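You operate a simulated robot arm through the tools that you are given. There is no shell and no other tool. Be economical: measure what you need, move in short steps, check, and stop when the job is done.

Carry out the task below with a simulated robot arm. There is one attempt and no reset: what you move stays moved.

TASK
Turn the turntable half round, fill the board's mark box with the green chalk and turn it back.
Fine: lamp on first and off last; the chalk goes back.

The check looks at the end state, three seconds after you hand in, the way a careful person would. Anything else that was tipped, shoved, dropped, spilled or broken makes it a failure.

THE ROBOT
A 6-joint arm with a two-finger parallel gripper, fixed in place. Base frame: the origin is at the foot of the arm, x ahead of it, y to its left, z up. Units: mm, rad, N and s.
Its first joint turns from -1.152 to 1.152 rad. Payload 2.1 kg.
The tool frame sits at the grasp point between the pads (the TCP): z along the fingers, y along the line on which they close. The tips reach 30 mm beyond it. The gripper opens to 94 mm. The fingers are 28 mm wide and 10 mm thick; the gripper's body (50 by 96 mm) begins 55 mm behind the TCP.
Orientation is that of the tool frame in the base frame, as [roll, pitch, yaw] about the fixed x, y, z axes, in that order (R = Rz(yaw) Ry(pitch) Rx(roll)). With the fingers straight down and closing along the base's y, the tool's x points along the base's -x, its y along +y and its z along -z.

THE INTERFACE
- The arm moves only by the tool arm_command. Its argument "targets" is text: rows parted by semicolons, each of 7 numbers parted by spaces: the shift along the tool's x, y, z in mm, then the turn, a rotation vector about the tool's x, y, z in rad, then the closure in counts, from 0 (fully open) to 255 (shut). In form: tx ty tz rx ry rz claw; .... A call has 1 to 10 rows; each row shifts and turns the commanded pose from where the row before left it, along the tool's axes as they then stand. Rows are played at 5 a second. More than 50 mm and 0.15 rad between two rows, or a gripper value outside its range, and nothing of the call is played. Where a pose cannot be reached the arm comes as near as it can. A force on the tool above 90 N (or 10 N above the force at the start of the call, whichever is more), or a blocked arm, ends the call early, and 0.2 s more pass. Each finger travels about 72 mm/s and halts on what it meets, pressing with about 26 N; the grip force reading is that of the motor and also rises with nothing between the fingers. The clock runs only during rows and for 0.2 s after the last one: add rows that do not move to give the fingers time. It gives the time, the measured TCP pose, the force on the tool (base axes), the opening and the grip force at its end, in the units of the frame above (readings bear some noise), and new pictures: "pictures" is both (left out), scene, wrist or none.
- Cameras (640 x 400 px; columns grow to the right, rows downward): "scene" is fixed at [53, -367.3, 483.4]; the picture's right is [0.81, -0.59, 0.00], its down [-0.34, -0.47, -0.82] and it looks along [0.48, 0.66, -0.58] (base axes); focal length 250 px, centre (320, 200). "wrist" rides on the gripper at [76, 14, -103] in the tool frame; the picture's right is [-0.18, 0.98, 0.00], its down [-0.75, -0.14, -0.64] and it looks along [-0.63, -0.12, 0.77] (tool axes); focal length 243 px, centre (320, 200).
- measure_at(camera, pixels): for up to 12 pixels [column, row] of the newest picture of that camera ("zoom" is the newest enlarged one), the place [x, y, z] in the base frame of the surface seen there, good to about 2 mm. No time passes.
- enlarge(camera, box): a new picture of the part [left, top, right, bottom] of that camera's present view, enlarged. No time passes.
- job_done(): hands the job in; it is judged then, once.

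Go step by step. Measure first, check grasps and placings, and put right what went wrong. The budget is 80 turns and 170 pictures, counting those below and the enlarged ones. Unless the task says otherwise, let go and move clear before handing in, and close with one line.

The tools are called after "Request:" as a command line: name --argument value ..., lists and objects as JSON in quotes. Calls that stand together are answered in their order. arm_command: Moves the arm, as the interface text tells. Its arguments: {"type":"object","properties":{"targets":{"type":"string"},"pictures":{"type":"string","enum":["both","scene","wrist","none"]}},"required":["targets"]} The other tools are called the same way: measure_at (camera, pixels) gives the place of the surface under pixels of a picture; enlarge (camera, box) takes an enlarged picture of a part of a camera's view; job_done () hands the job in.

At the start:

```text
clock: 0.0
ee_pos: [332.8, -11.1, 340.7]
ee_rot: [3.141, 0.003, -3.141]
force: [0.9, 0.4, 0.7]
finger_gap: 93.9
grip_force: 0.1
```

scene: 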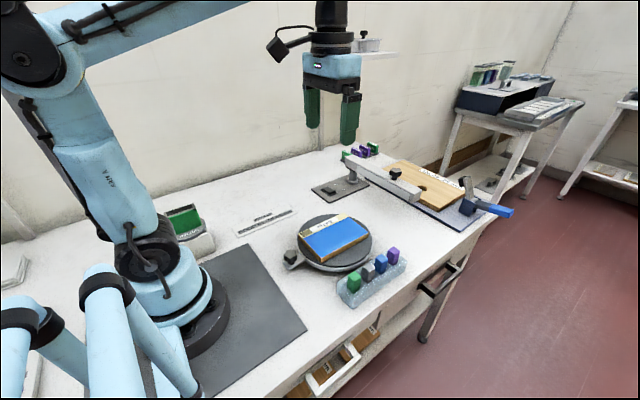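
wrist: 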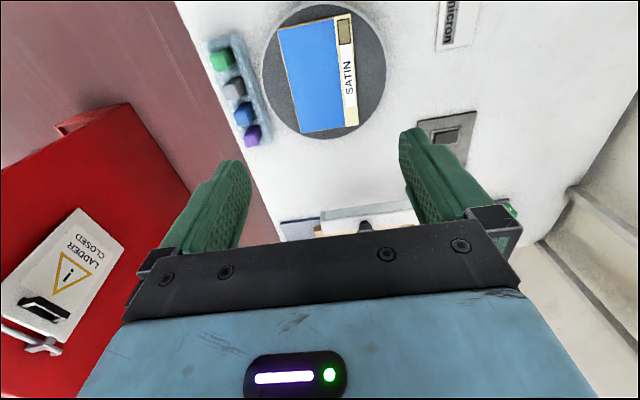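

The scene shows the turntable at about (335,243), the chalk tray at (372,275), and a rocker switch on a plate near (335,188). I'll enlarge these areas before moving.

Request:
enlarge --camera "scene" --box '[270, 200, 430, 300]'

Request:
enlarge --camera "scene" --box '[300, 120, 530, 230]'

Request:
enlarge --camera "wrist" --box '[190, 0, 510, 200]'

Request:
measure_at --camera "scene" --pixels '[[336, 218], [290, 257], [354, 275], [368, 267], [381, 259], [393, 251], [330, 188], [350, 180], [372, 250], [304, 234], [355, 220], [315, 258]]'

```text
4.00 times, centred on (350, 250) of scene
```

zoom: 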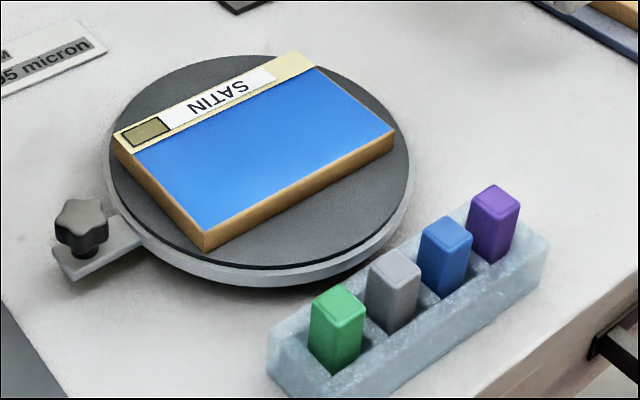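

```text
2.78 times, centred on (415, 175) of scene
```

zoom: 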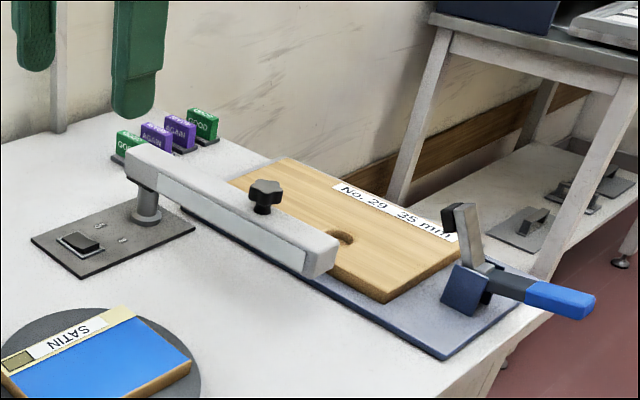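

```text
2.00 times, centred on (350, 100) of wrist
```

zoom: 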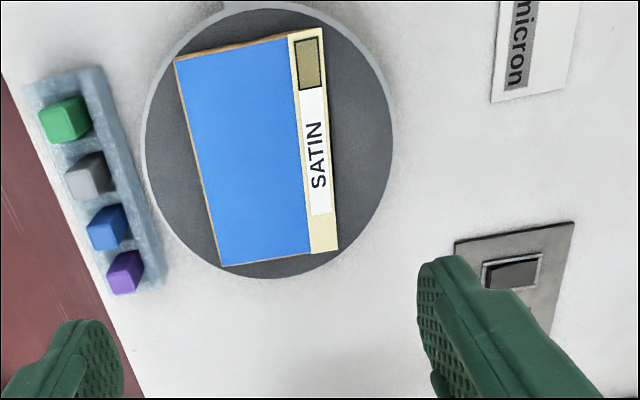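

```text
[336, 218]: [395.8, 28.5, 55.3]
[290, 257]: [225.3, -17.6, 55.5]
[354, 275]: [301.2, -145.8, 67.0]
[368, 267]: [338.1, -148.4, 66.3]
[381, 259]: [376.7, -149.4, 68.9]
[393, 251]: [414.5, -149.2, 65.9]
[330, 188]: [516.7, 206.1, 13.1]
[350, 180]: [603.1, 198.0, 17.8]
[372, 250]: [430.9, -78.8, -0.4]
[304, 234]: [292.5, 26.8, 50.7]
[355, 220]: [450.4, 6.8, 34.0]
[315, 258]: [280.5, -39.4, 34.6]
```

The bench top measures z≈0, not -546, so I'll trust the measurements. Next I'll look closer at the knob tab and the rocker.

Request:
enlarge --camera "scene" --box '[305, 165, 385, 215]'

Request:
measure_at --camera "zoom" --pixels '[[160, 180], [215, 170], [190, 165], [190, 195], [60, 170], [200, 240], [380, 170], [265, 150], [165, 190], [210, 185]]'

Request:
enlarge --camera "scene" --box '[270, 235, 334, 275]'

Request:
measure_at --camera "scene" --pixels '[[299, 239], [317, 251], [334, 216], [304, 232], [321, 260], [367, 233], [345, 216], [306, 230], [340, 270], [372, 243], [332, 214], [290, 251]]'

```text
8.00 times, centred on (345, 190) of scene
```

zoom: 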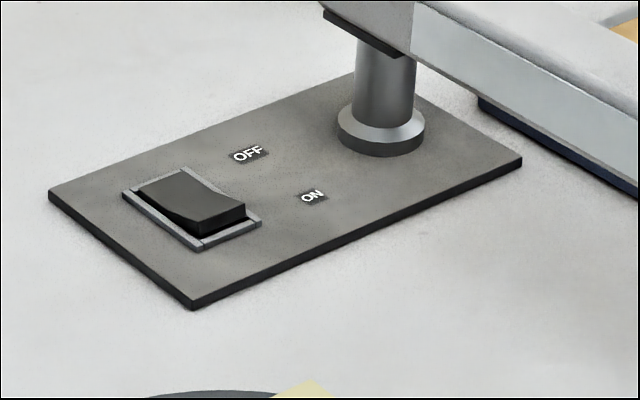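

```text
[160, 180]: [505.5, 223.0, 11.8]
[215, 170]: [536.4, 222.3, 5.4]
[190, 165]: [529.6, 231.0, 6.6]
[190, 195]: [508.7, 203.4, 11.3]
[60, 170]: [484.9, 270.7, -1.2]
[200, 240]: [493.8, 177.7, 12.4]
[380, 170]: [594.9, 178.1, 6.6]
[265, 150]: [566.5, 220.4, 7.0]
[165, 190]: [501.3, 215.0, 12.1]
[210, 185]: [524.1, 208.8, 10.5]
```

```text
10.00 times, centred on (302, 255) of scene
```

zoom: 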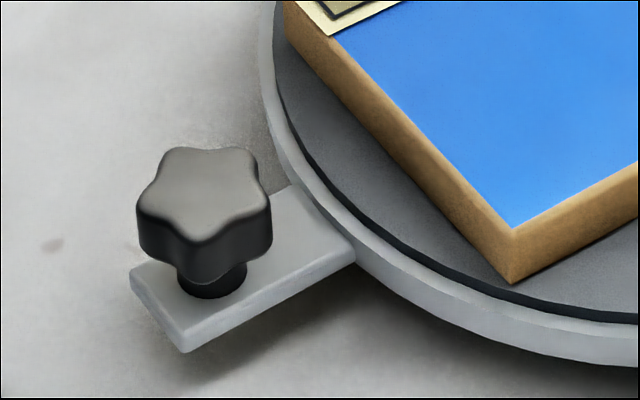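

```text
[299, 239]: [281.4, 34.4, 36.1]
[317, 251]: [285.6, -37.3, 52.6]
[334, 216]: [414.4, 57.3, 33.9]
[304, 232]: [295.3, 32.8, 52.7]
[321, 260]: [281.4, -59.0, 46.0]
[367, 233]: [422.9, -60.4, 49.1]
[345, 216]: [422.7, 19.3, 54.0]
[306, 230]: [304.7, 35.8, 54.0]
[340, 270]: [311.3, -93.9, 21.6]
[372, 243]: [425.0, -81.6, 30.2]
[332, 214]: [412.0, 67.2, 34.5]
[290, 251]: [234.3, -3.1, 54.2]
```

The rocker's ON half, nearer -y, is raised, so the lamp is off. I'll measure the lamp bar for clearance, then close the gripper and fly toward the rocker at height.

Request:
measure_at --camera "scene" --pixels '[[347, 157], [352, 164], [362, 156], [385, 178], [370, 172], [415, 196], [418, 186], [357, 182]]'

Request:
arm_command --targets "-40 20 0 0 0 0 60;-40 45 0 0 0 0 120;-40 45 0 0 0 0 180;-40 45 0 0 0 0 255;0 30 0 0 0 0 255;0 0 40 0 0 0 255;0 0 40 0 0 0 255;0 0 0 0 0 0 255"

```text
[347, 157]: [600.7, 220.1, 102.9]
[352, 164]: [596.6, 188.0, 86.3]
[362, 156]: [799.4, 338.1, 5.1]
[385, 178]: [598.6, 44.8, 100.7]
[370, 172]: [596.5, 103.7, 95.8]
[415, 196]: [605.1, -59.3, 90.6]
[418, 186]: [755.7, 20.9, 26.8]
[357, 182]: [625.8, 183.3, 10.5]
```

```text
refused: row 2 steps farther than a row can; nothing moved
```

The row limit is 50 mm total, so I'll resend with smaller rows. The lamp bar is at x≈585–615, clear of the rocker at x≈515.

Request:
arm_command --targets "-30 30 0 0 0 0 60;-30 36 0 0 0 0 120;-30 36 0 0 0 0 180;-30 36 0 0 0 0 255;-25 36 0 0 0 0 255;-10 20 40 0 0 0 255;0 0 40 0 0 0 255;0 0 40 0 0 0 255;0 0 0 0 0 0 255"

```text
clock: 2.0
ee_pos: [473.2, 170.3, 211.4]
ee_rot: [-3.141, 0.002, 3.141]
force: [0.3, 0.4, 0.3]
finger_gap: 0.0
grip_force: 26.7
out of reach, approached as far as the arm can: row 5
```

scene: 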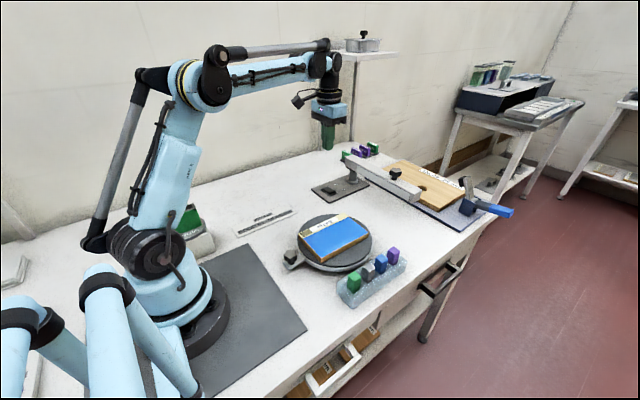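
wrist: 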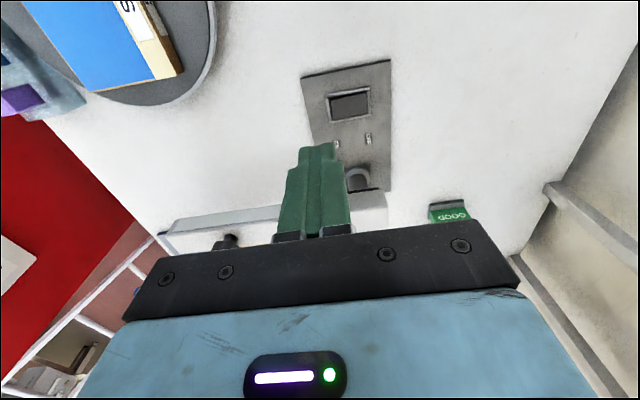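

The tool stopped at (473,170,211). I'll measure the rocker in the wrist view, around (349,104).

Request:
enlarge --camera "wrist" --box '[290, 50, 418, 130]'

Request:
measure_at --camera "wrist" --pixels '[[349, 104], [333, 106], [365, 102], [349, 94], [349, 114], [338, 106], [360, 103], [337, 145], [368, 138]]'

```text
5.00 times, centred on (354, 90) of wrist
```

zoom: 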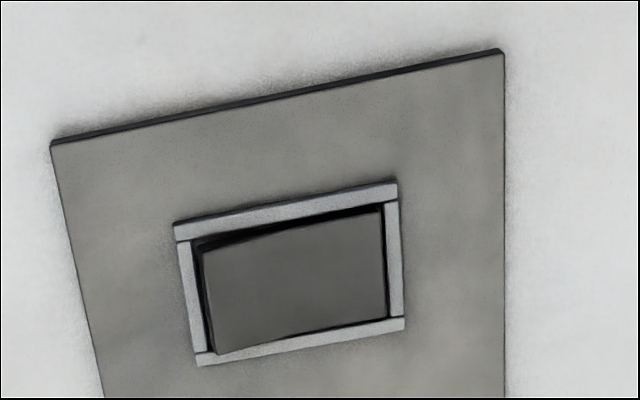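

```text
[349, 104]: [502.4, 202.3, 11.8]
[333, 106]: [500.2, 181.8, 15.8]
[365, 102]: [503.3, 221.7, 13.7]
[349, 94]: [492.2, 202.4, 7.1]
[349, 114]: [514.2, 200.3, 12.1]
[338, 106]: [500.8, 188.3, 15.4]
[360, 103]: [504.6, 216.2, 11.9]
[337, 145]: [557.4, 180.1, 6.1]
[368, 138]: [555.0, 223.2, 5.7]
```

The rocker centre is about (503,202), with the raised ON end at y≈187 and z≈16. I'll come above it and tilt slightly so that one corner of the fingertip presses.

Request:
arm_command --targets "-15 10 35 0 0 0 255;-19 9 35 0 0 0 255;0 0 30 0 0 0 255;0 0 0 0 -0.15 0 255;0 0 0 0 -0.15 0 255;0 0 0 0 0 0 255" --pictures "wrist"

```text
clock: 3.4
ee_pos: [507.2, 188.8, 113.3]
ee_rot: [3.141, 0.302, 3.139]
force: [0.0, -0.5, -0.3]
finger_gap: 0.1
grip_force: 26.3
```

wrist: 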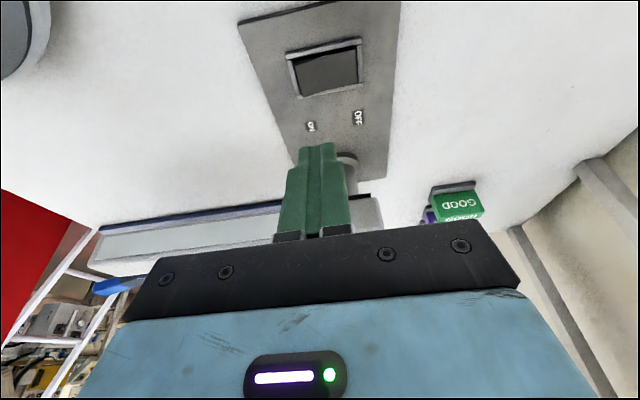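

The tilt is as planned. I'll go straight down, slowly near the contact, to z≈44.

Request:
arm_command --targets "8.9 0 28.7 0 0 0 255;7.4 0 23.9 0 0 0 255;1.8 0 5.7 0 0 0 255;1.2 0 3.8 0 0 0 255;0.9 0 2.9 0 0 0 255;0.9 0 2.9 0 0 0 255;0 0 0 0 0 0 255"

```text
clock: 4.9
ee_pos: [508.2, 188.4, 46.1]
ee_rot: [3.141, 0.304, 3.138]
force: [-4.3, -1.3, 22.0]
finger_gap: 0.3
grip_force: 25.4
stopped in row 7: the force on the tool passed its limit (the readings are from after the stop); the commanded pose is now the measured one
```

scene: 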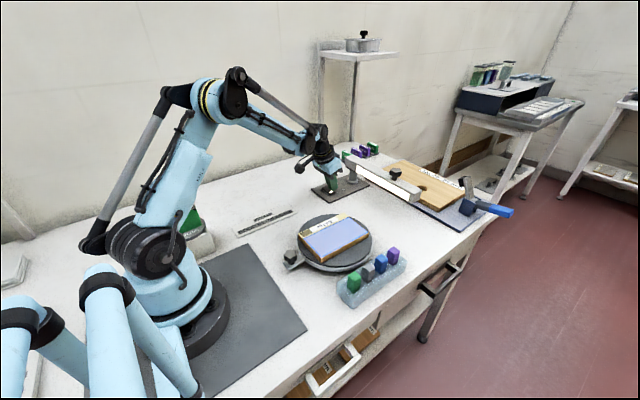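
wrist: 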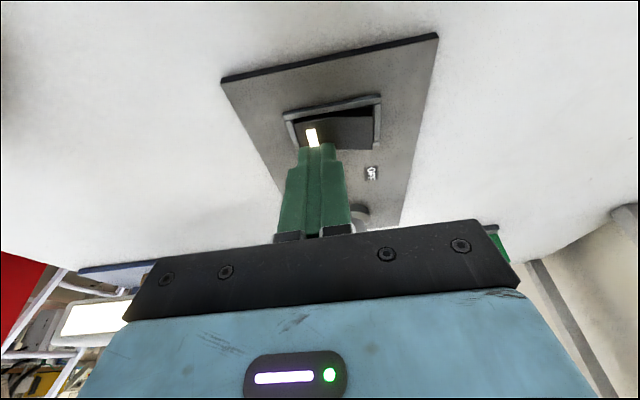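

The lamp bar is lit at wrist (100,318), and the rocker shows its light. I'll lift off, undo the tilt and open the gripper while moving toward the turntable.

Request:
arm_command --targets "-9 0 -29 0 0 0 255;-13 0 -43 0 0 0 255;-13 0 -43 0 0.15 0 255;0 0 -40 0 0.15 0 200;40 -25 -10 0 0 0 150;40 -25 0 0 0 0 100;40 -25 0 0 0 0 100;40 -25 0 0 0 0 100;40 -25 0 0 0 0 100;0 -15 0 0 0 0 100"

```text
clock: 7.1
ee_pos: [299.5, 46.7, 215.0]
ee_rot: [-3.141, 0.005, 3.14]
force: [-0.2, -0.4, 0.3]
finger_gap: 56.9
grip_force: 0.1
```

scene: 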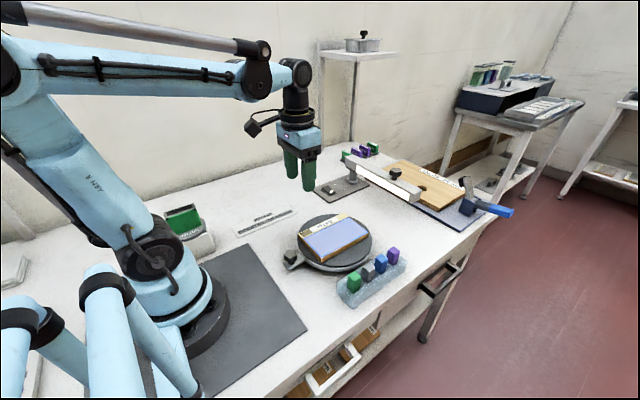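
wrist: 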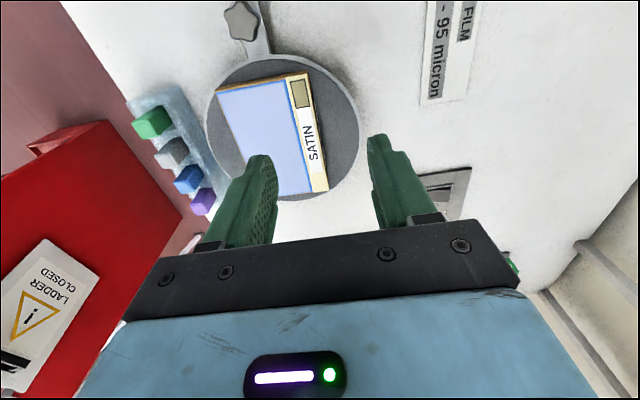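

Lamp is on. Next I'll zoom the wrist view on the turntable, with the knob at (241,20), and measure it.

Request:
enlarge --camera "wrist" --box '[190, 0, 382, 120]'

Request:
measure_at --camera "wrist" --pixels '[[241, 20], [230, 20], [253, 20], [241, 8], [265, 48], [207, 120], [357, 120], [280, 57], [230, 75], [338, 80], [343, 170], [225, 165]]'

Request:
measure_at --camera "wrist" --pixels '[[301, 94], [295, 82], [307, 80], [297, 107], [309, 105], [152, 122], [172, 153], [187, 179], [202, 201], [221, 95], [305, 74], [325, 188]]'

```text
3.33 times, centred on (286, 60) of wrist
```

zoom: 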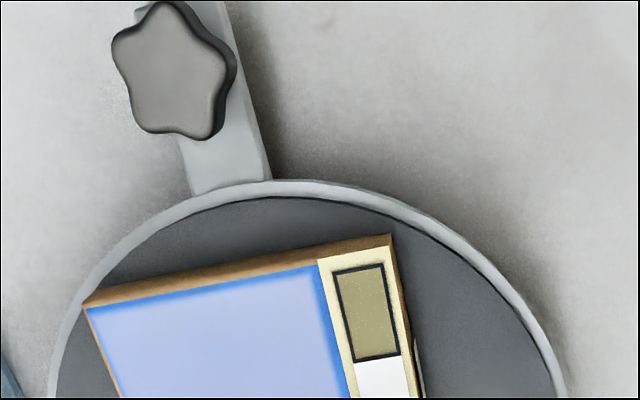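

```text
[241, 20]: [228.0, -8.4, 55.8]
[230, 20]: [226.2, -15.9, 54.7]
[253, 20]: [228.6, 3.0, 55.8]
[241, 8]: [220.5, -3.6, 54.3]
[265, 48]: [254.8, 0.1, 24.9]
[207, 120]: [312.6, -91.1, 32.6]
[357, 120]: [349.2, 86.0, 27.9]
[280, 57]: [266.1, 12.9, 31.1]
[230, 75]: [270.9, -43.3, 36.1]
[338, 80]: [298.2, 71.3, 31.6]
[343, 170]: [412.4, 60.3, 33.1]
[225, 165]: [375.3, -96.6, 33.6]
```

```text
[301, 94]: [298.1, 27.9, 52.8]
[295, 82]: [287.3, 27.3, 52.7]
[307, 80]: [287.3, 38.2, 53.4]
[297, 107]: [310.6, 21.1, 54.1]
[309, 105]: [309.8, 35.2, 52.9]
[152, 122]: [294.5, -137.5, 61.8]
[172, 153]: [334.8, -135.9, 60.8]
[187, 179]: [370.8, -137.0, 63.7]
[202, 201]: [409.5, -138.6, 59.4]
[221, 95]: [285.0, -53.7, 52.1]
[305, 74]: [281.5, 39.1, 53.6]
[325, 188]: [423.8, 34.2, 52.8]
```

The turntable centre fits (355,-6) with radius ≈93. The knob is at about (227,-8), top z≈56, on a tab that looks attached to the rim, so it should act as a handle. I'll move above it.

Request:
arm_command --targets "24 -18 -0 0 0 0 100;24 -18 0 0 0 0 100;24 -18 20 0 0 0 100;0 0 40 0 0 0 100;0 0 35 0 0 0 100;0 0 0 0 0 0 100"

```text
clock: 8.5
ee_pos: [230.2, -8.3, 118.0]
ee_rot: [3.141, 0.004, 3.141]
force: [-0.6, 0.0, 0.3]
finger_gap: 57.2
grip_force: 0.1
```

scene: 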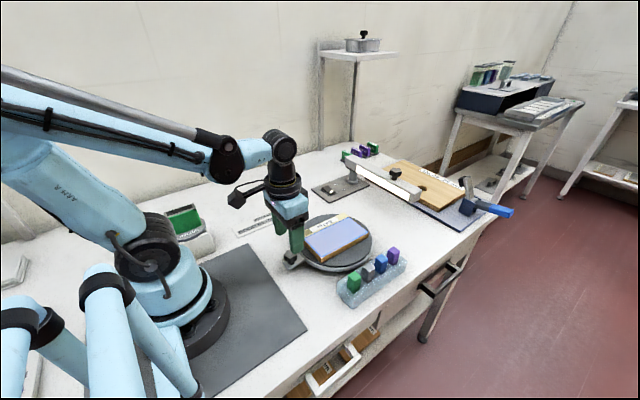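
wrist: 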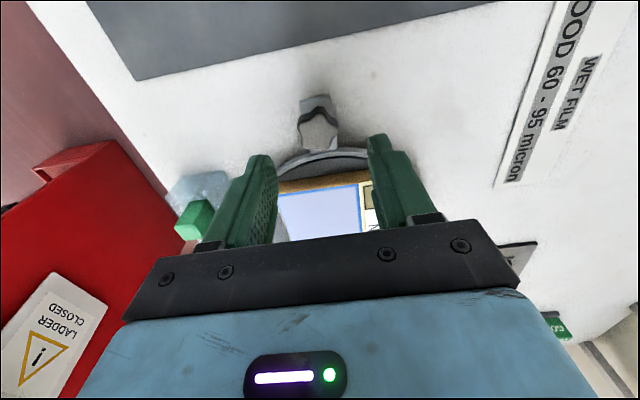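

Reached easily. I'll re-measure the knob, seen at (318,131), the tab and the ring from this nearer view.

Request:
measure_at --camera "wrist" --pixels '[[318, 131], [303, 131], [333, 131], [318, 116], [318, 145], [316, 102], [325, 157], [330, 100]]'

Request:
enlarge --camera "wrist" --box '[254, 80, 382, 160]'

```text
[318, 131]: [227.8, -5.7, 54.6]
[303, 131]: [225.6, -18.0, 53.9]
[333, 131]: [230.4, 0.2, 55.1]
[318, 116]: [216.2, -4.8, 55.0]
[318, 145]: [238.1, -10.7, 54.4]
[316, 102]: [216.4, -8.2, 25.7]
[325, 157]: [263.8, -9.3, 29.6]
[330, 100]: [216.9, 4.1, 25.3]
```

```text
5.00 times, centred on (318, 120) of wrist
```

zoom: 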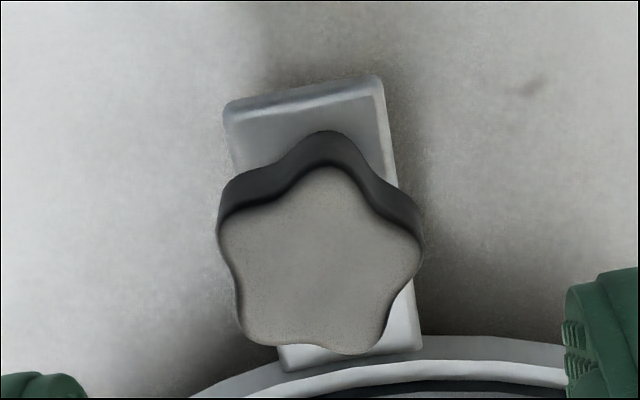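

Knob centre is (228,-8). I'll descend to TCP z≈61, leaving the tips above the tab, and close on the knob.

Request:
arm_command --targets "2 0 30 0 0 0 100;0 0 27 0 0 0 100;0 0 0 0 0 0 255;0 0 0 0 0 0 255;0 0 0 0 0 0 255;0 0 0 0 0 0 255"

```text
clock: 9.9
ee_pos: [228.7, -8.0, 62.6]
ee_rot: [-3.141, 0.003, 3.139]
force: [3.6, -1.0, -32.9]
finger_gap: 28.6
grip_force: 44.8
```

scene: 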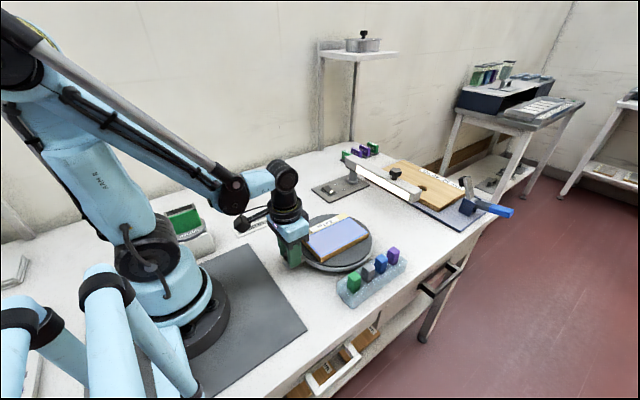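
wrist: 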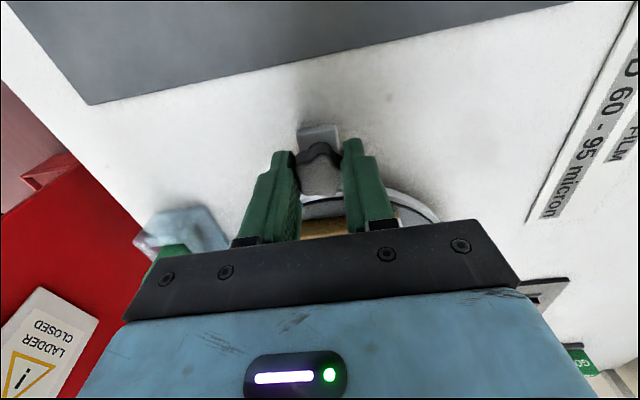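

The knob is held (gap 28.6) but the pads pull vertically at -33 N. I'll loosen to a close cage and test a small turn of the table toward +y.

Request:
arm_command --targets "0 0 0 0 0 0 172;0 0 0 0 0 0 172;-0.3 6.3 0 0 0 0.05 172;-0.3 6.3 0 0 0 0.05 172;0 0 0 0 0 0 172"

```text
clock: 11.1
ee_pos: [229.7, 5.1, 63.1]
ee_rot: [3.141, 0.004, 3.04]
force: [0.6, -0.1, -0.6]
finger_gap: 30.7
grip_force: 1.0
```

scene: 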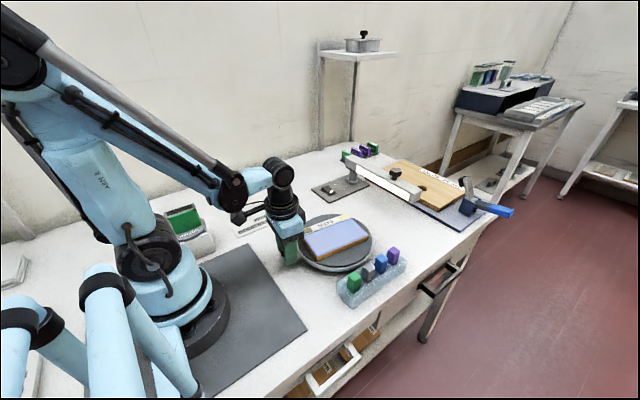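
wrist: 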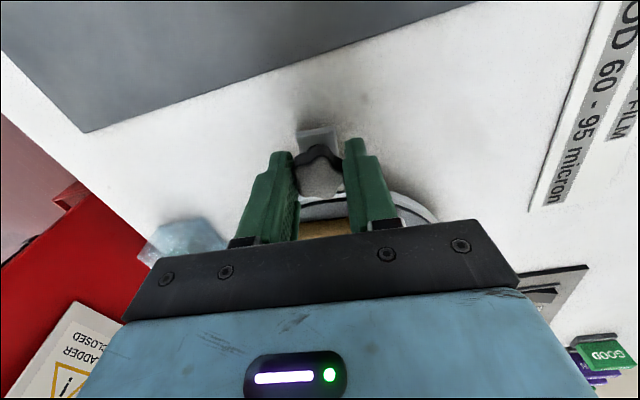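

The table follows freely. I'll carry on along the arc at 0.1 rad per row.

Request:
arm_command --targets "-0.63 12.68 0 0 0 0.1 172;-0.63 12.68 0 0 0 0.1 172;-0.63 12.68 0 0 0 0.1 172;-0.63 12.68 0 0 0 0.1 172;-0.63 12.68 0 0 0 0.1 172;-0.63 12.68 0 0 0 0.1 172;-0.63 12.68 0 0 0 0.1 172;-0.63 12.68 0 0 0 0.1 172;-0.63 12.68 0 0 0 0.1 172;-0.63 12.68 0 0 0 0.1 172"

```text
clock: 13.3
ee_pos: [295.2, 107.0, 62.0]
ee_rot: [3.137, 0.002, 2.039]
force: [-0.2, -0.3, 0.8]
finger_gap: 30.7
grip_force: 0.1
```

scene: 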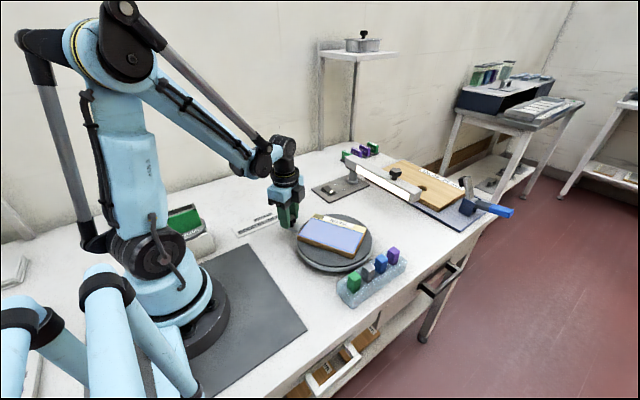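
wrist: 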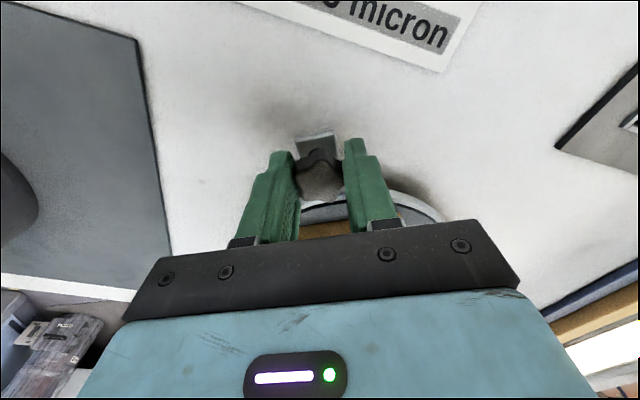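

Still centred and free of force. Next ten rows.

Request:
arm_command --targets "-0.63 12.68 0 0 0 0.1 172;-0.63 12.68 0 0 0 0.1 172;-0.63 12.68 0 0 0 0.1 172;-0.63 12.68 0 0 0 0.1 172;-0.63 12.68 0 0 0 0.1 172;-0.63 12.68 0 0 0 0.1 172;-0.63 12.68 0 0 0 0.1 172;-0.63 12.68 0 0 0 0.1 172;-0.63 12.68 0 0 0 0.1 172;-0.63 12.68 0 0 0 0.1 172"

```text
clock: 15.5
ee_pos: [418.4, 105.9, 63.9]
ee_rot: [3.139, -0.001, 1.039]
force: [-0.5, 0.2, -0.5]
finger_gap: 30.7
grip_force: 0.1
```

scene: 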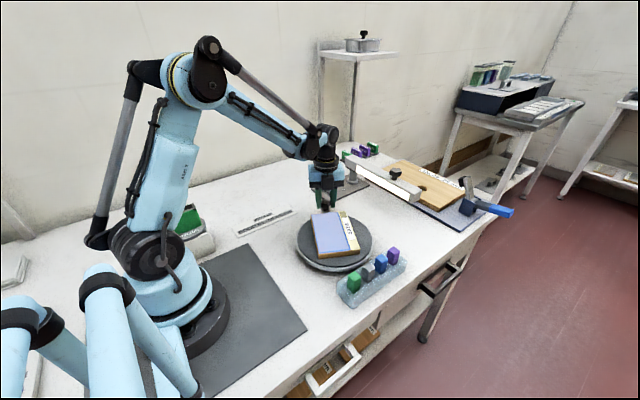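
wrist: 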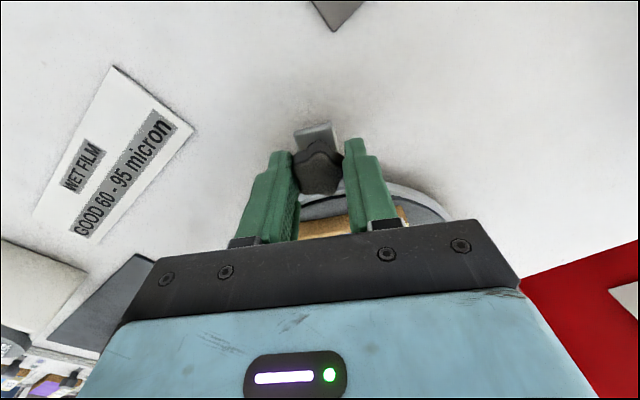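

2.1 rad done. I'll finish the last 1.04 rad.

Request:
arm_command --targets "-0.69 13.18 0 0 0 0.104 172;-0.69 13.18 0 0 0 0.104 172;-0.69 13.18 0 0 0 0.104 172;-0.69 13.18 0 0 0 0.104 172;-0.69 13.18 0 0 0 0.104 172;-0.69 13.18 0 0 0 0.104 172;-0.69 13.18 0 0 0 0.104 172;-0.69 13.18 0 0 0 0.104 172;-0.69 13.18 0 0 0 0.104 172;-0.69 13.18 0 0 0 0.104 172"

```text
clock: 17.7
ee_pos: [480.8, -43.3, 61.3]
ee_rot: [-3.118, -0.006, 0.029]
force: [5.2, 52.4, -17.8]
finger_gap: 93.5
grip_force: 26.9
out of reach, approached as far as the arm can: row 9, 10
```

scene: 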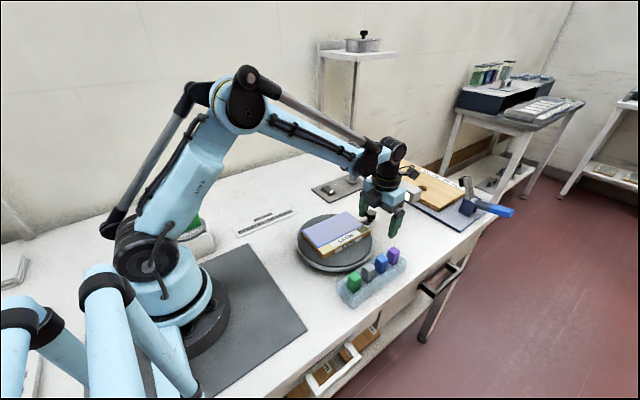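
wrist: 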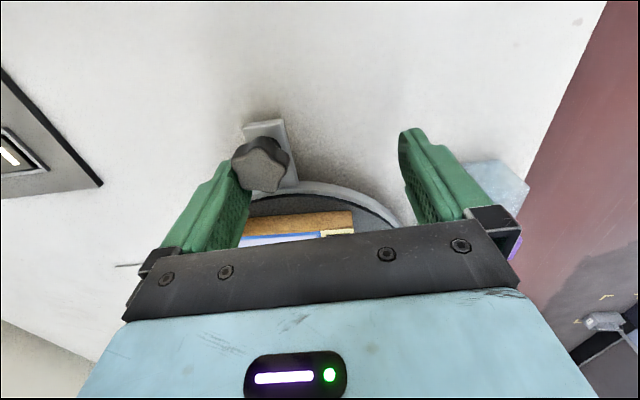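

Something odd happened: the fingers were pushed open (gap 93.5), the tool overshot to y=-43 and now presses the knob with 52 N. I'll ease the tool back 20 mm at once and look.

Request:
arm_command --targets "0 -10 0 0 0 0 0;0 -10 0 0 0 0 0;0 0 0 0 0 0 0"

Request:
measure_at --camera "wrist" --pixels '[[260, 165], [268, 128], [335, 220]]'

Request:
enlarge --camera "scene" --box '[280, 180, 440, 300]'

```text
clock: 18.5
ee_pos: [480.5, -42.7, 62.0]
ee_rot: [-3.118, -0.007, 0.029]
force: [4.2, 53.4, -20.4]
finger_gap: 94.4
grip_force: 0.2
out of reach, approached as far as the arm can: row 1, 2
```

scene: 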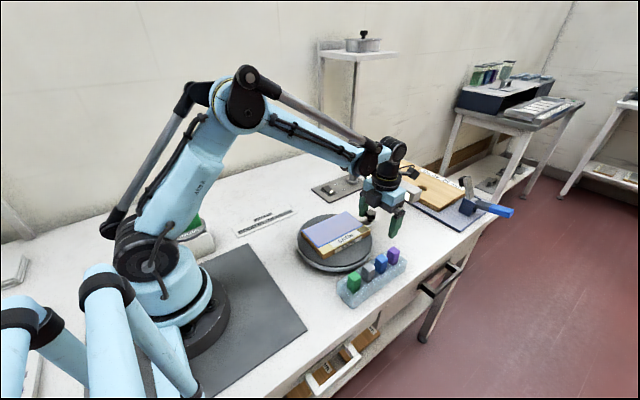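
wrist: 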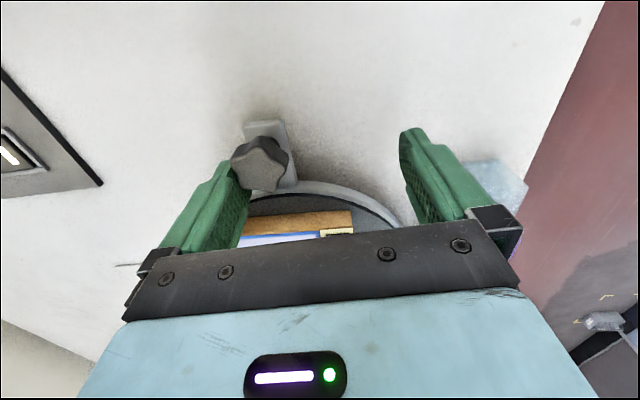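

```text
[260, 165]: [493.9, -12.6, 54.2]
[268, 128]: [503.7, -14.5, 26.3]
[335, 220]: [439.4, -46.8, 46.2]
```

```text
3.33 times, centred on (360, 240) of scene
```

zoom: 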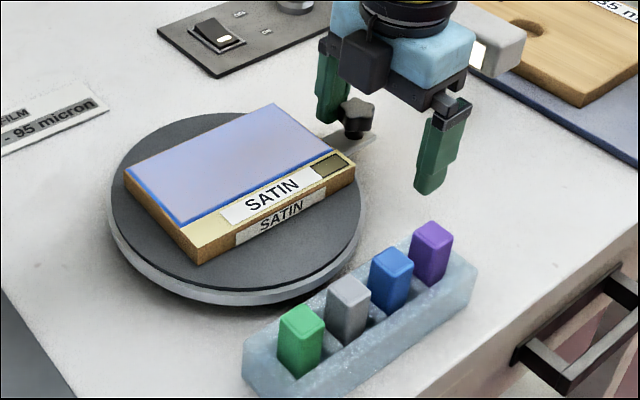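

The last wrist joint hit its limit, so the arm traded position for yaw. The table itself is round, with the knob at about (490,-12). I'll turn the tool back a little, move off the knob and lift.

Request:
arm_command --targets "0 0 0 0 0 -0.1 0;0 -8 0 0 0 -0.1 0;0 -8 0 0 0 0 0;0 0 0 0 0 0 0"

```text
clock: 19.5
ee_pos: [475.9, -39.4, 63.5]
ee_rot: [3.139, -0.006, 0.199]
force: [13.2, 0.6, -1.0]
finger_gap: 92.5
grip_force: 0.1
```

scene: 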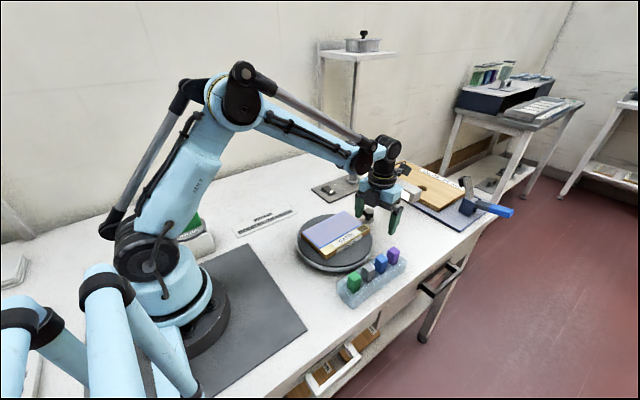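
wrist: 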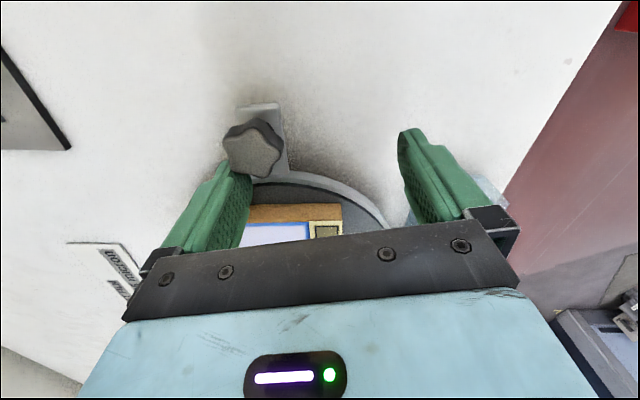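

Still touching the knob lightly (13 N). I'll move further toward tool -y, then lift.

Request:
arm_command --targets "0 -8 0 0 0 0 0;0 -8 0 0 0 0 0;0 0 0 0 0 0 0"

```text
clock: 20.3
ee_pos: [473.7, -20.8, 63.1]
ee_rot: [3.14, -0.003, 0.203]
force: [0.5, -0.5, -0.4]
finger_gap: 94.1
grip_force: 0.1
```

scene: 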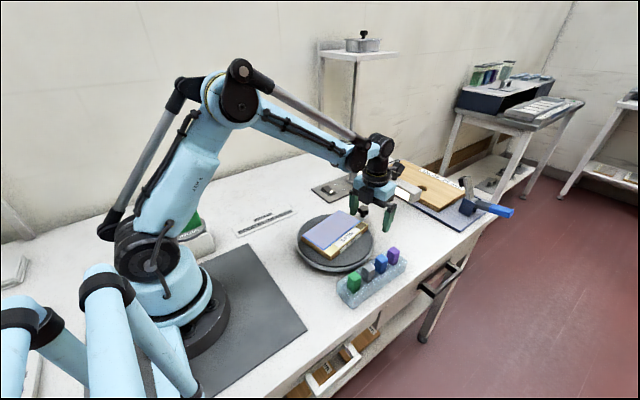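
wrist: 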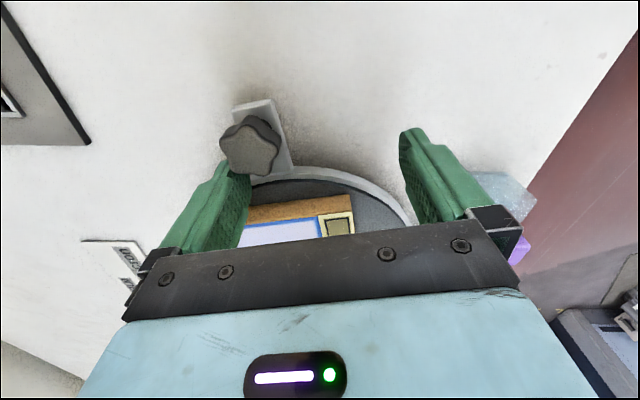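

No force now. I'll lift straight up and measure how the table stands.

Request:
arm_command --targets "0 0 -20 0 0 0 0;0 0 -45 0 0 0 0;0 0 -45 0 0 0 0;30 0 -45 0 0 0 0;0 0 0 0 0 0 0"

```text
refused: row 4 steps farther than a row can; nothing moved
```

Request:
arm_command --targets "0 0 -20 0 0 0 0;0 0 -45 0 0 0 0;0 0 -45 0 0 0 0;20 0 -40 0 0 0 0;0 0 0 0 0 0 0"

```text
clock: 21.5
ee_pos: [492.8, -17.5, 213.3]
ee_rot: [3.14, -0.003, 0.2]
force: [0.3, 0.5, -0.6]
finger_gap: 94.0
grip_force: 0.0
```

scene: 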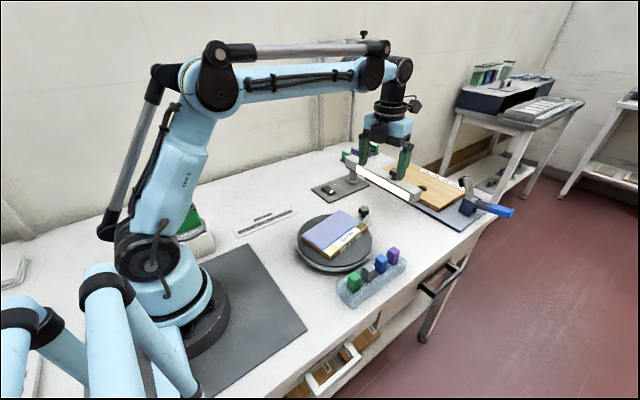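
wrist: 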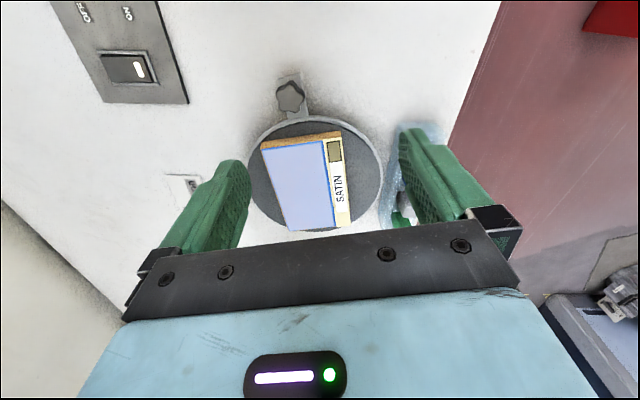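

Request:
enlarge --camera "scene" --box '[280, 190, 440, 300]'

Request:
measure_at --camera "wrist" --pixels '[[290, 97], [293, 77], [300, 115], [335, 151], [329, 143], [341, 141], [333, 162], [343, 160], [262, 150], [341, 132], [289, 230], [350, 223]]'

```text
3.64 times, centred on (360, 245) of scene
```

zoom: 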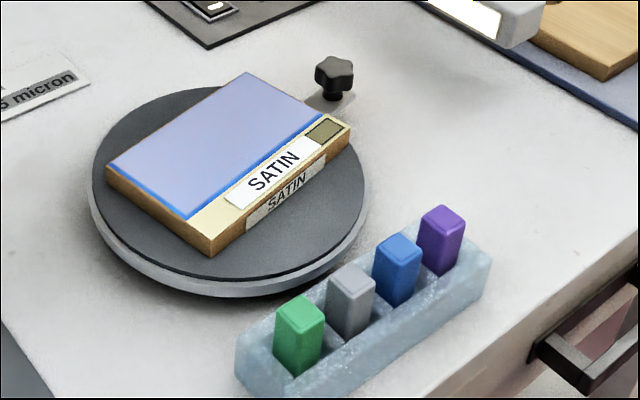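

```text
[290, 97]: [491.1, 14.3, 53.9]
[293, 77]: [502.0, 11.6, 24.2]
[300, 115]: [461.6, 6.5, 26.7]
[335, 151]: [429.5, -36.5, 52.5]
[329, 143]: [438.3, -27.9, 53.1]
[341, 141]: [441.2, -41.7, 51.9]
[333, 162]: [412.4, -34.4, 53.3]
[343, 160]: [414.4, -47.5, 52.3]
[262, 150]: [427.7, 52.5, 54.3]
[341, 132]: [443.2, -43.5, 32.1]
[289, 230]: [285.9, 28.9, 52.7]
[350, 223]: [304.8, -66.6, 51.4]
```

The knob is at about (489,14): the table was dragged back and is about 0.2 rad short of half. I'll close the fingers, drop in on the +y side of the knob and nudge it the rest of the way.

Request:
arm_command --targets "4 -40 0 0 0 0 255;4 -40 0 0 0 0 255;0 0 50 0 0 0 255;0 0 50 0 0 0 255;0 0 48 0 0 0 255;0 0 0 0 0 0 255"

```text
clock: 22.7
ee_pos: [487.6, 36.8, 84.8]
ee_rot: [3.14, -0.001, 0.204]
force: [0.1, 0.1, 33.7]
finger_gap: 0.0
grip_force: 26.0
out of reach, approached as far as the arm can: row 2
stopped in row 6: the force on the tool passed its limit (the readings are from after the stop); the commanded pose is now the measured one
```

scene: 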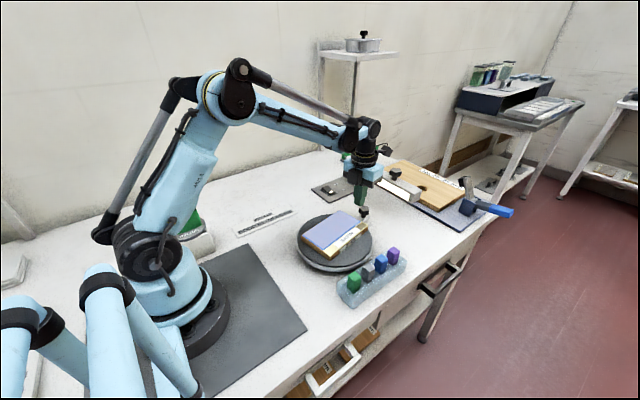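
wrist: 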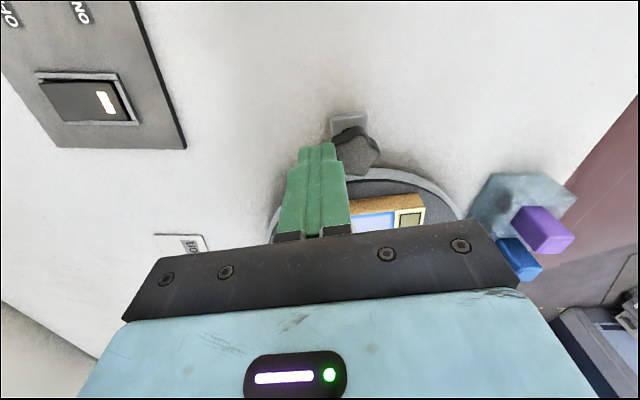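

The fingertips came down on the knob's edge, since the wrist limit cut the sideways move. I'll lift, add yaw margin, move farther to +y and descend.

Request:
arm_command --targets "0 0 -25 0 0 0 255;0 0 0 0 0 -0.15 255;10 -27 0 0 0 -0.1 255;0 0 40 0 0 0 255;0 0 0 0 0 0 255"

```text
clock: 23.9
ee_pos: [482.8, 66.5, 69.9]
ee_rot: [3.14, -0.002, 0.455]
force: [0.0, 0.2, 0.0]
finger_gap: 0.1
grip_force: 25.9
```

scene: 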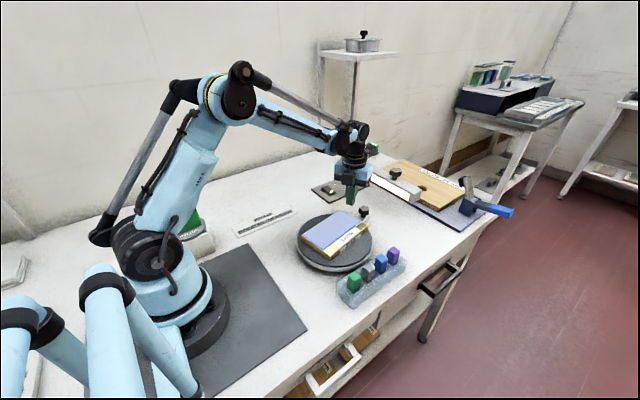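
wrist: 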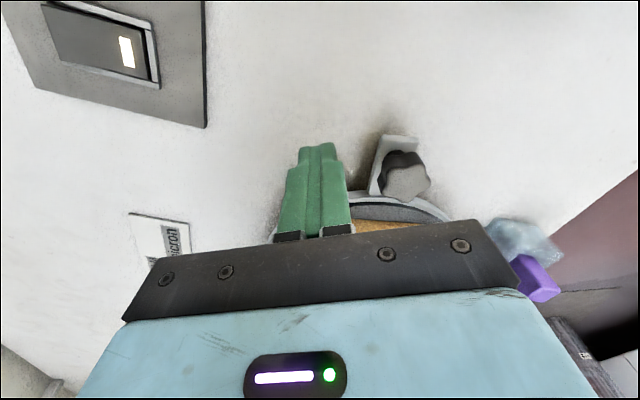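

Clear on the +y side of the knob. I'll lower 8 mm and push toward -y to TCP y≈28.

Request:
arm_command --targets "0 0 8 0 0 0 255;-5.7 11.7 0 0 0 0 255;-3.5 7.2 0 0 0 0 255;-3.5 7.2 0 0 0 0 255;-2.6 5.4 0 0 0 0 255;-1.8 3.6 0 0 0 0 255;0 0 0 0 0 0 255"

Request:
enlarge --camera "scene" --box '[280, 190, 440, 300]'

Request:
measure_at --camera "scene" --pixels '[[364, 210], [332, 257], [366, 230]]'

```text
clock: 25.5
ee_pos: [486.2, 24.8, 61.0]
ee_rot: [3.139, -0.002, 0.454]
force: [-0.2, -0.5, 0.8]
finger_gap: 0.2
grip_force: 26.2
```

scene: 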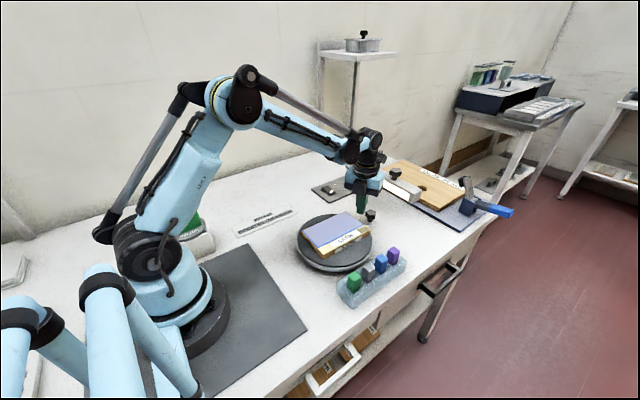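
wrist: 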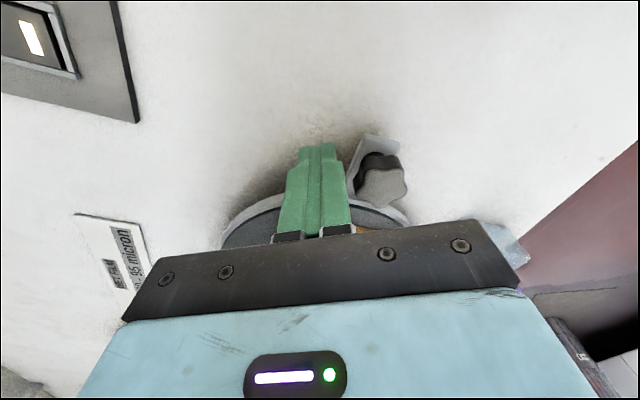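

```text
3.64 times, centred on (360, 245) of scene
```

zoom: 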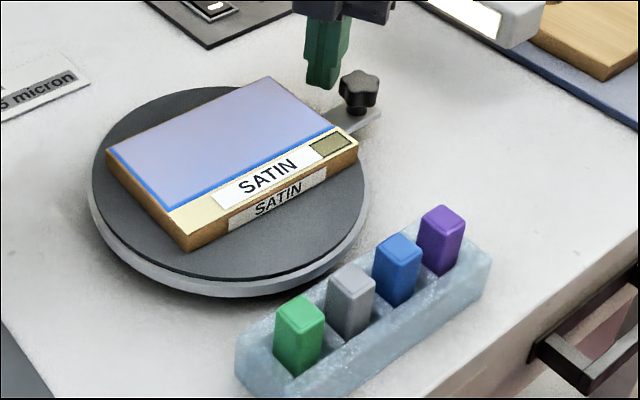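

```text
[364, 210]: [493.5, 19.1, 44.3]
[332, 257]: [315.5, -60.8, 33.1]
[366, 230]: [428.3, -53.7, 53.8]
```

Nearly there. I'll measure the knob and board edge to find the remaining angle.

Request:
measure_at --camera "zoom" --pixels '[[358, 88], [168, 213], [354, 145], [193, 240], [356, 160], [330, 124], [350, 143]]'

```text
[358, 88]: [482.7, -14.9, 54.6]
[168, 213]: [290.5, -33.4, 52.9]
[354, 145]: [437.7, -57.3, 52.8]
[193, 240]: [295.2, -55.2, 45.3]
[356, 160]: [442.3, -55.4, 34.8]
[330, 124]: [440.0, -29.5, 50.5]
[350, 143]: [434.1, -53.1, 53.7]
```

The board edge angle is about 0.00 against a target of -0.035, so the table is effectively half round and the mark box is near (427,-42). I'll lift and go above the green chalk.

Request:
arm_command --targets "0 0 -40 0 0 0 255;0 0 -40 0 0 0 255;0 0 -40 0 0 0 255;-40 11.1 0 0 0 0 200;-40 11.1 0 0 0 0 150;-40 11.1 0 0 0 0 100;-40 11.1 0 0 0 0 100;-40 11.1 0 0 0 0 100;-40 11.1 0 0 0 0 100;0 0 0 0 0 0.1 100" --pictures "none"

Request:
arm_command --targets "0 0 0 0 0 0.1 100;0 0 0 0 0 0.1 100;0 0 0 0 0 0.15 100;0 0 0 0 0 0 100"

```text
clock: 27.7
ee_pos: [300.4, -138.6, 180.6]
ee_rot: [3.139, -0.003, 0.354]
force: [0.0, -1.0, -0.1]
finger_gap: 57.4
grip_force: 0.1
```

```text
clock: 28.7
ee_pos: [301.5, -139.8, 179.6]
ee_rot: [3.141, -0.004, 0.002]
force: [-0.2, 0.7, -0.1]
finger_gap: 57.1
grip_force: 0.1
```

scene: 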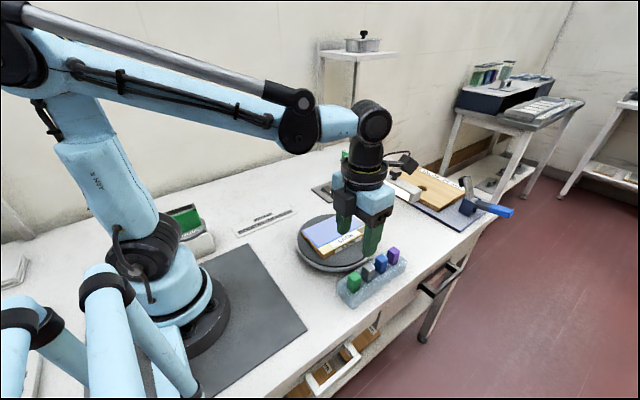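
wrist: 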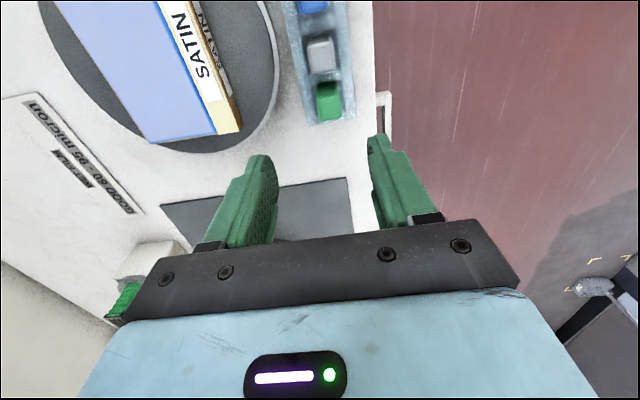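

The green chalk shows at wrist (328,100), with tray and neighbours. I'll zoom and measure its top, the tray rim and the bench edge.

Request:
enlarge --camera "wrist" --box '[270, 20, 398, 140]'

Request:
enlarge --camera "scene" --box '[325, 240, 415, 310]'

Request:
measure_at --camera "wrist" --pixels '[[328, 87], [319, 86], [337, 85], [328, 82], [329, 110], [318, 104], [340, 104], [312, 100], [350, 105], [320, 50], [313, 122], [345, 117]]'

Request:
measure_at --camera "scene" --pixels '[[354, 276], [350, 277], [359, 275], [353, 272], [355, 280], [340, 284], [348, 293], [362, 287], [380, 270], [352, 286], [402, 259], [357, 287]]'

```text
3.33 times, centred on (334, 80) of wrist
```

zoom: 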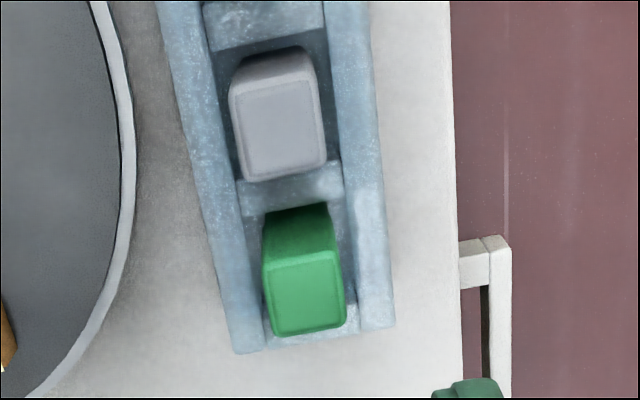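

```text
5.71 times, centred on (370, 275) of scene
```

zoom: 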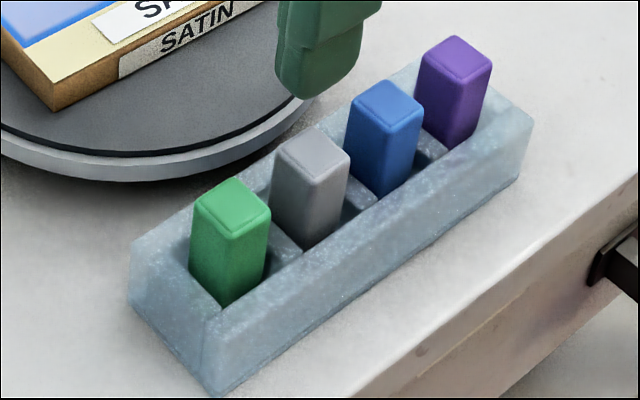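

```text
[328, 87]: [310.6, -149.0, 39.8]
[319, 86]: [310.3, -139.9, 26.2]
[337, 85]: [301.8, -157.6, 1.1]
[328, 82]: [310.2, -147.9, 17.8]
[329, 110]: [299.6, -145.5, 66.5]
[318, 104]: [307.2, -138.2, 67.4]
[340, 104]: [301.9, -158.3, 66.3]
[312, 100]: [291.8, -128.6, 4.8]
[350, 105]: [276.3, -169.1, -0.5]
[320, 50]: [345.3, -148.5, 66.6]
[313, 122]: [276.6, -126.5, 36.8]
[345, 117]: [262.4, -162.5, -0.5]
```

```text
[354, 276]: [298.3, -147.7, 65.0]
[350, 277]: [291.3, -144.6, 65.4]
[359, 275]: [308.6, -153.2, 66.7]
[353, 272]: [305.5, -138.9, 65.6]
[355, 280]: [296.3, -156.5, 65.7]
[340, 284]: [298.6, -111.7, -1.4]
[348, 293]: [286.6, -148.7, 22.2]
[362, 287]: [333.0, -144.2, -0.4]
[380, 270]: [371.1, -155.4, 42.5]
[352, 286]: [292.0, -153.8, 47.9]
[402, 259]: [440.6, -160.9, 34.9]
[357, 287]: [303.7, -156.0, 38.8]
```

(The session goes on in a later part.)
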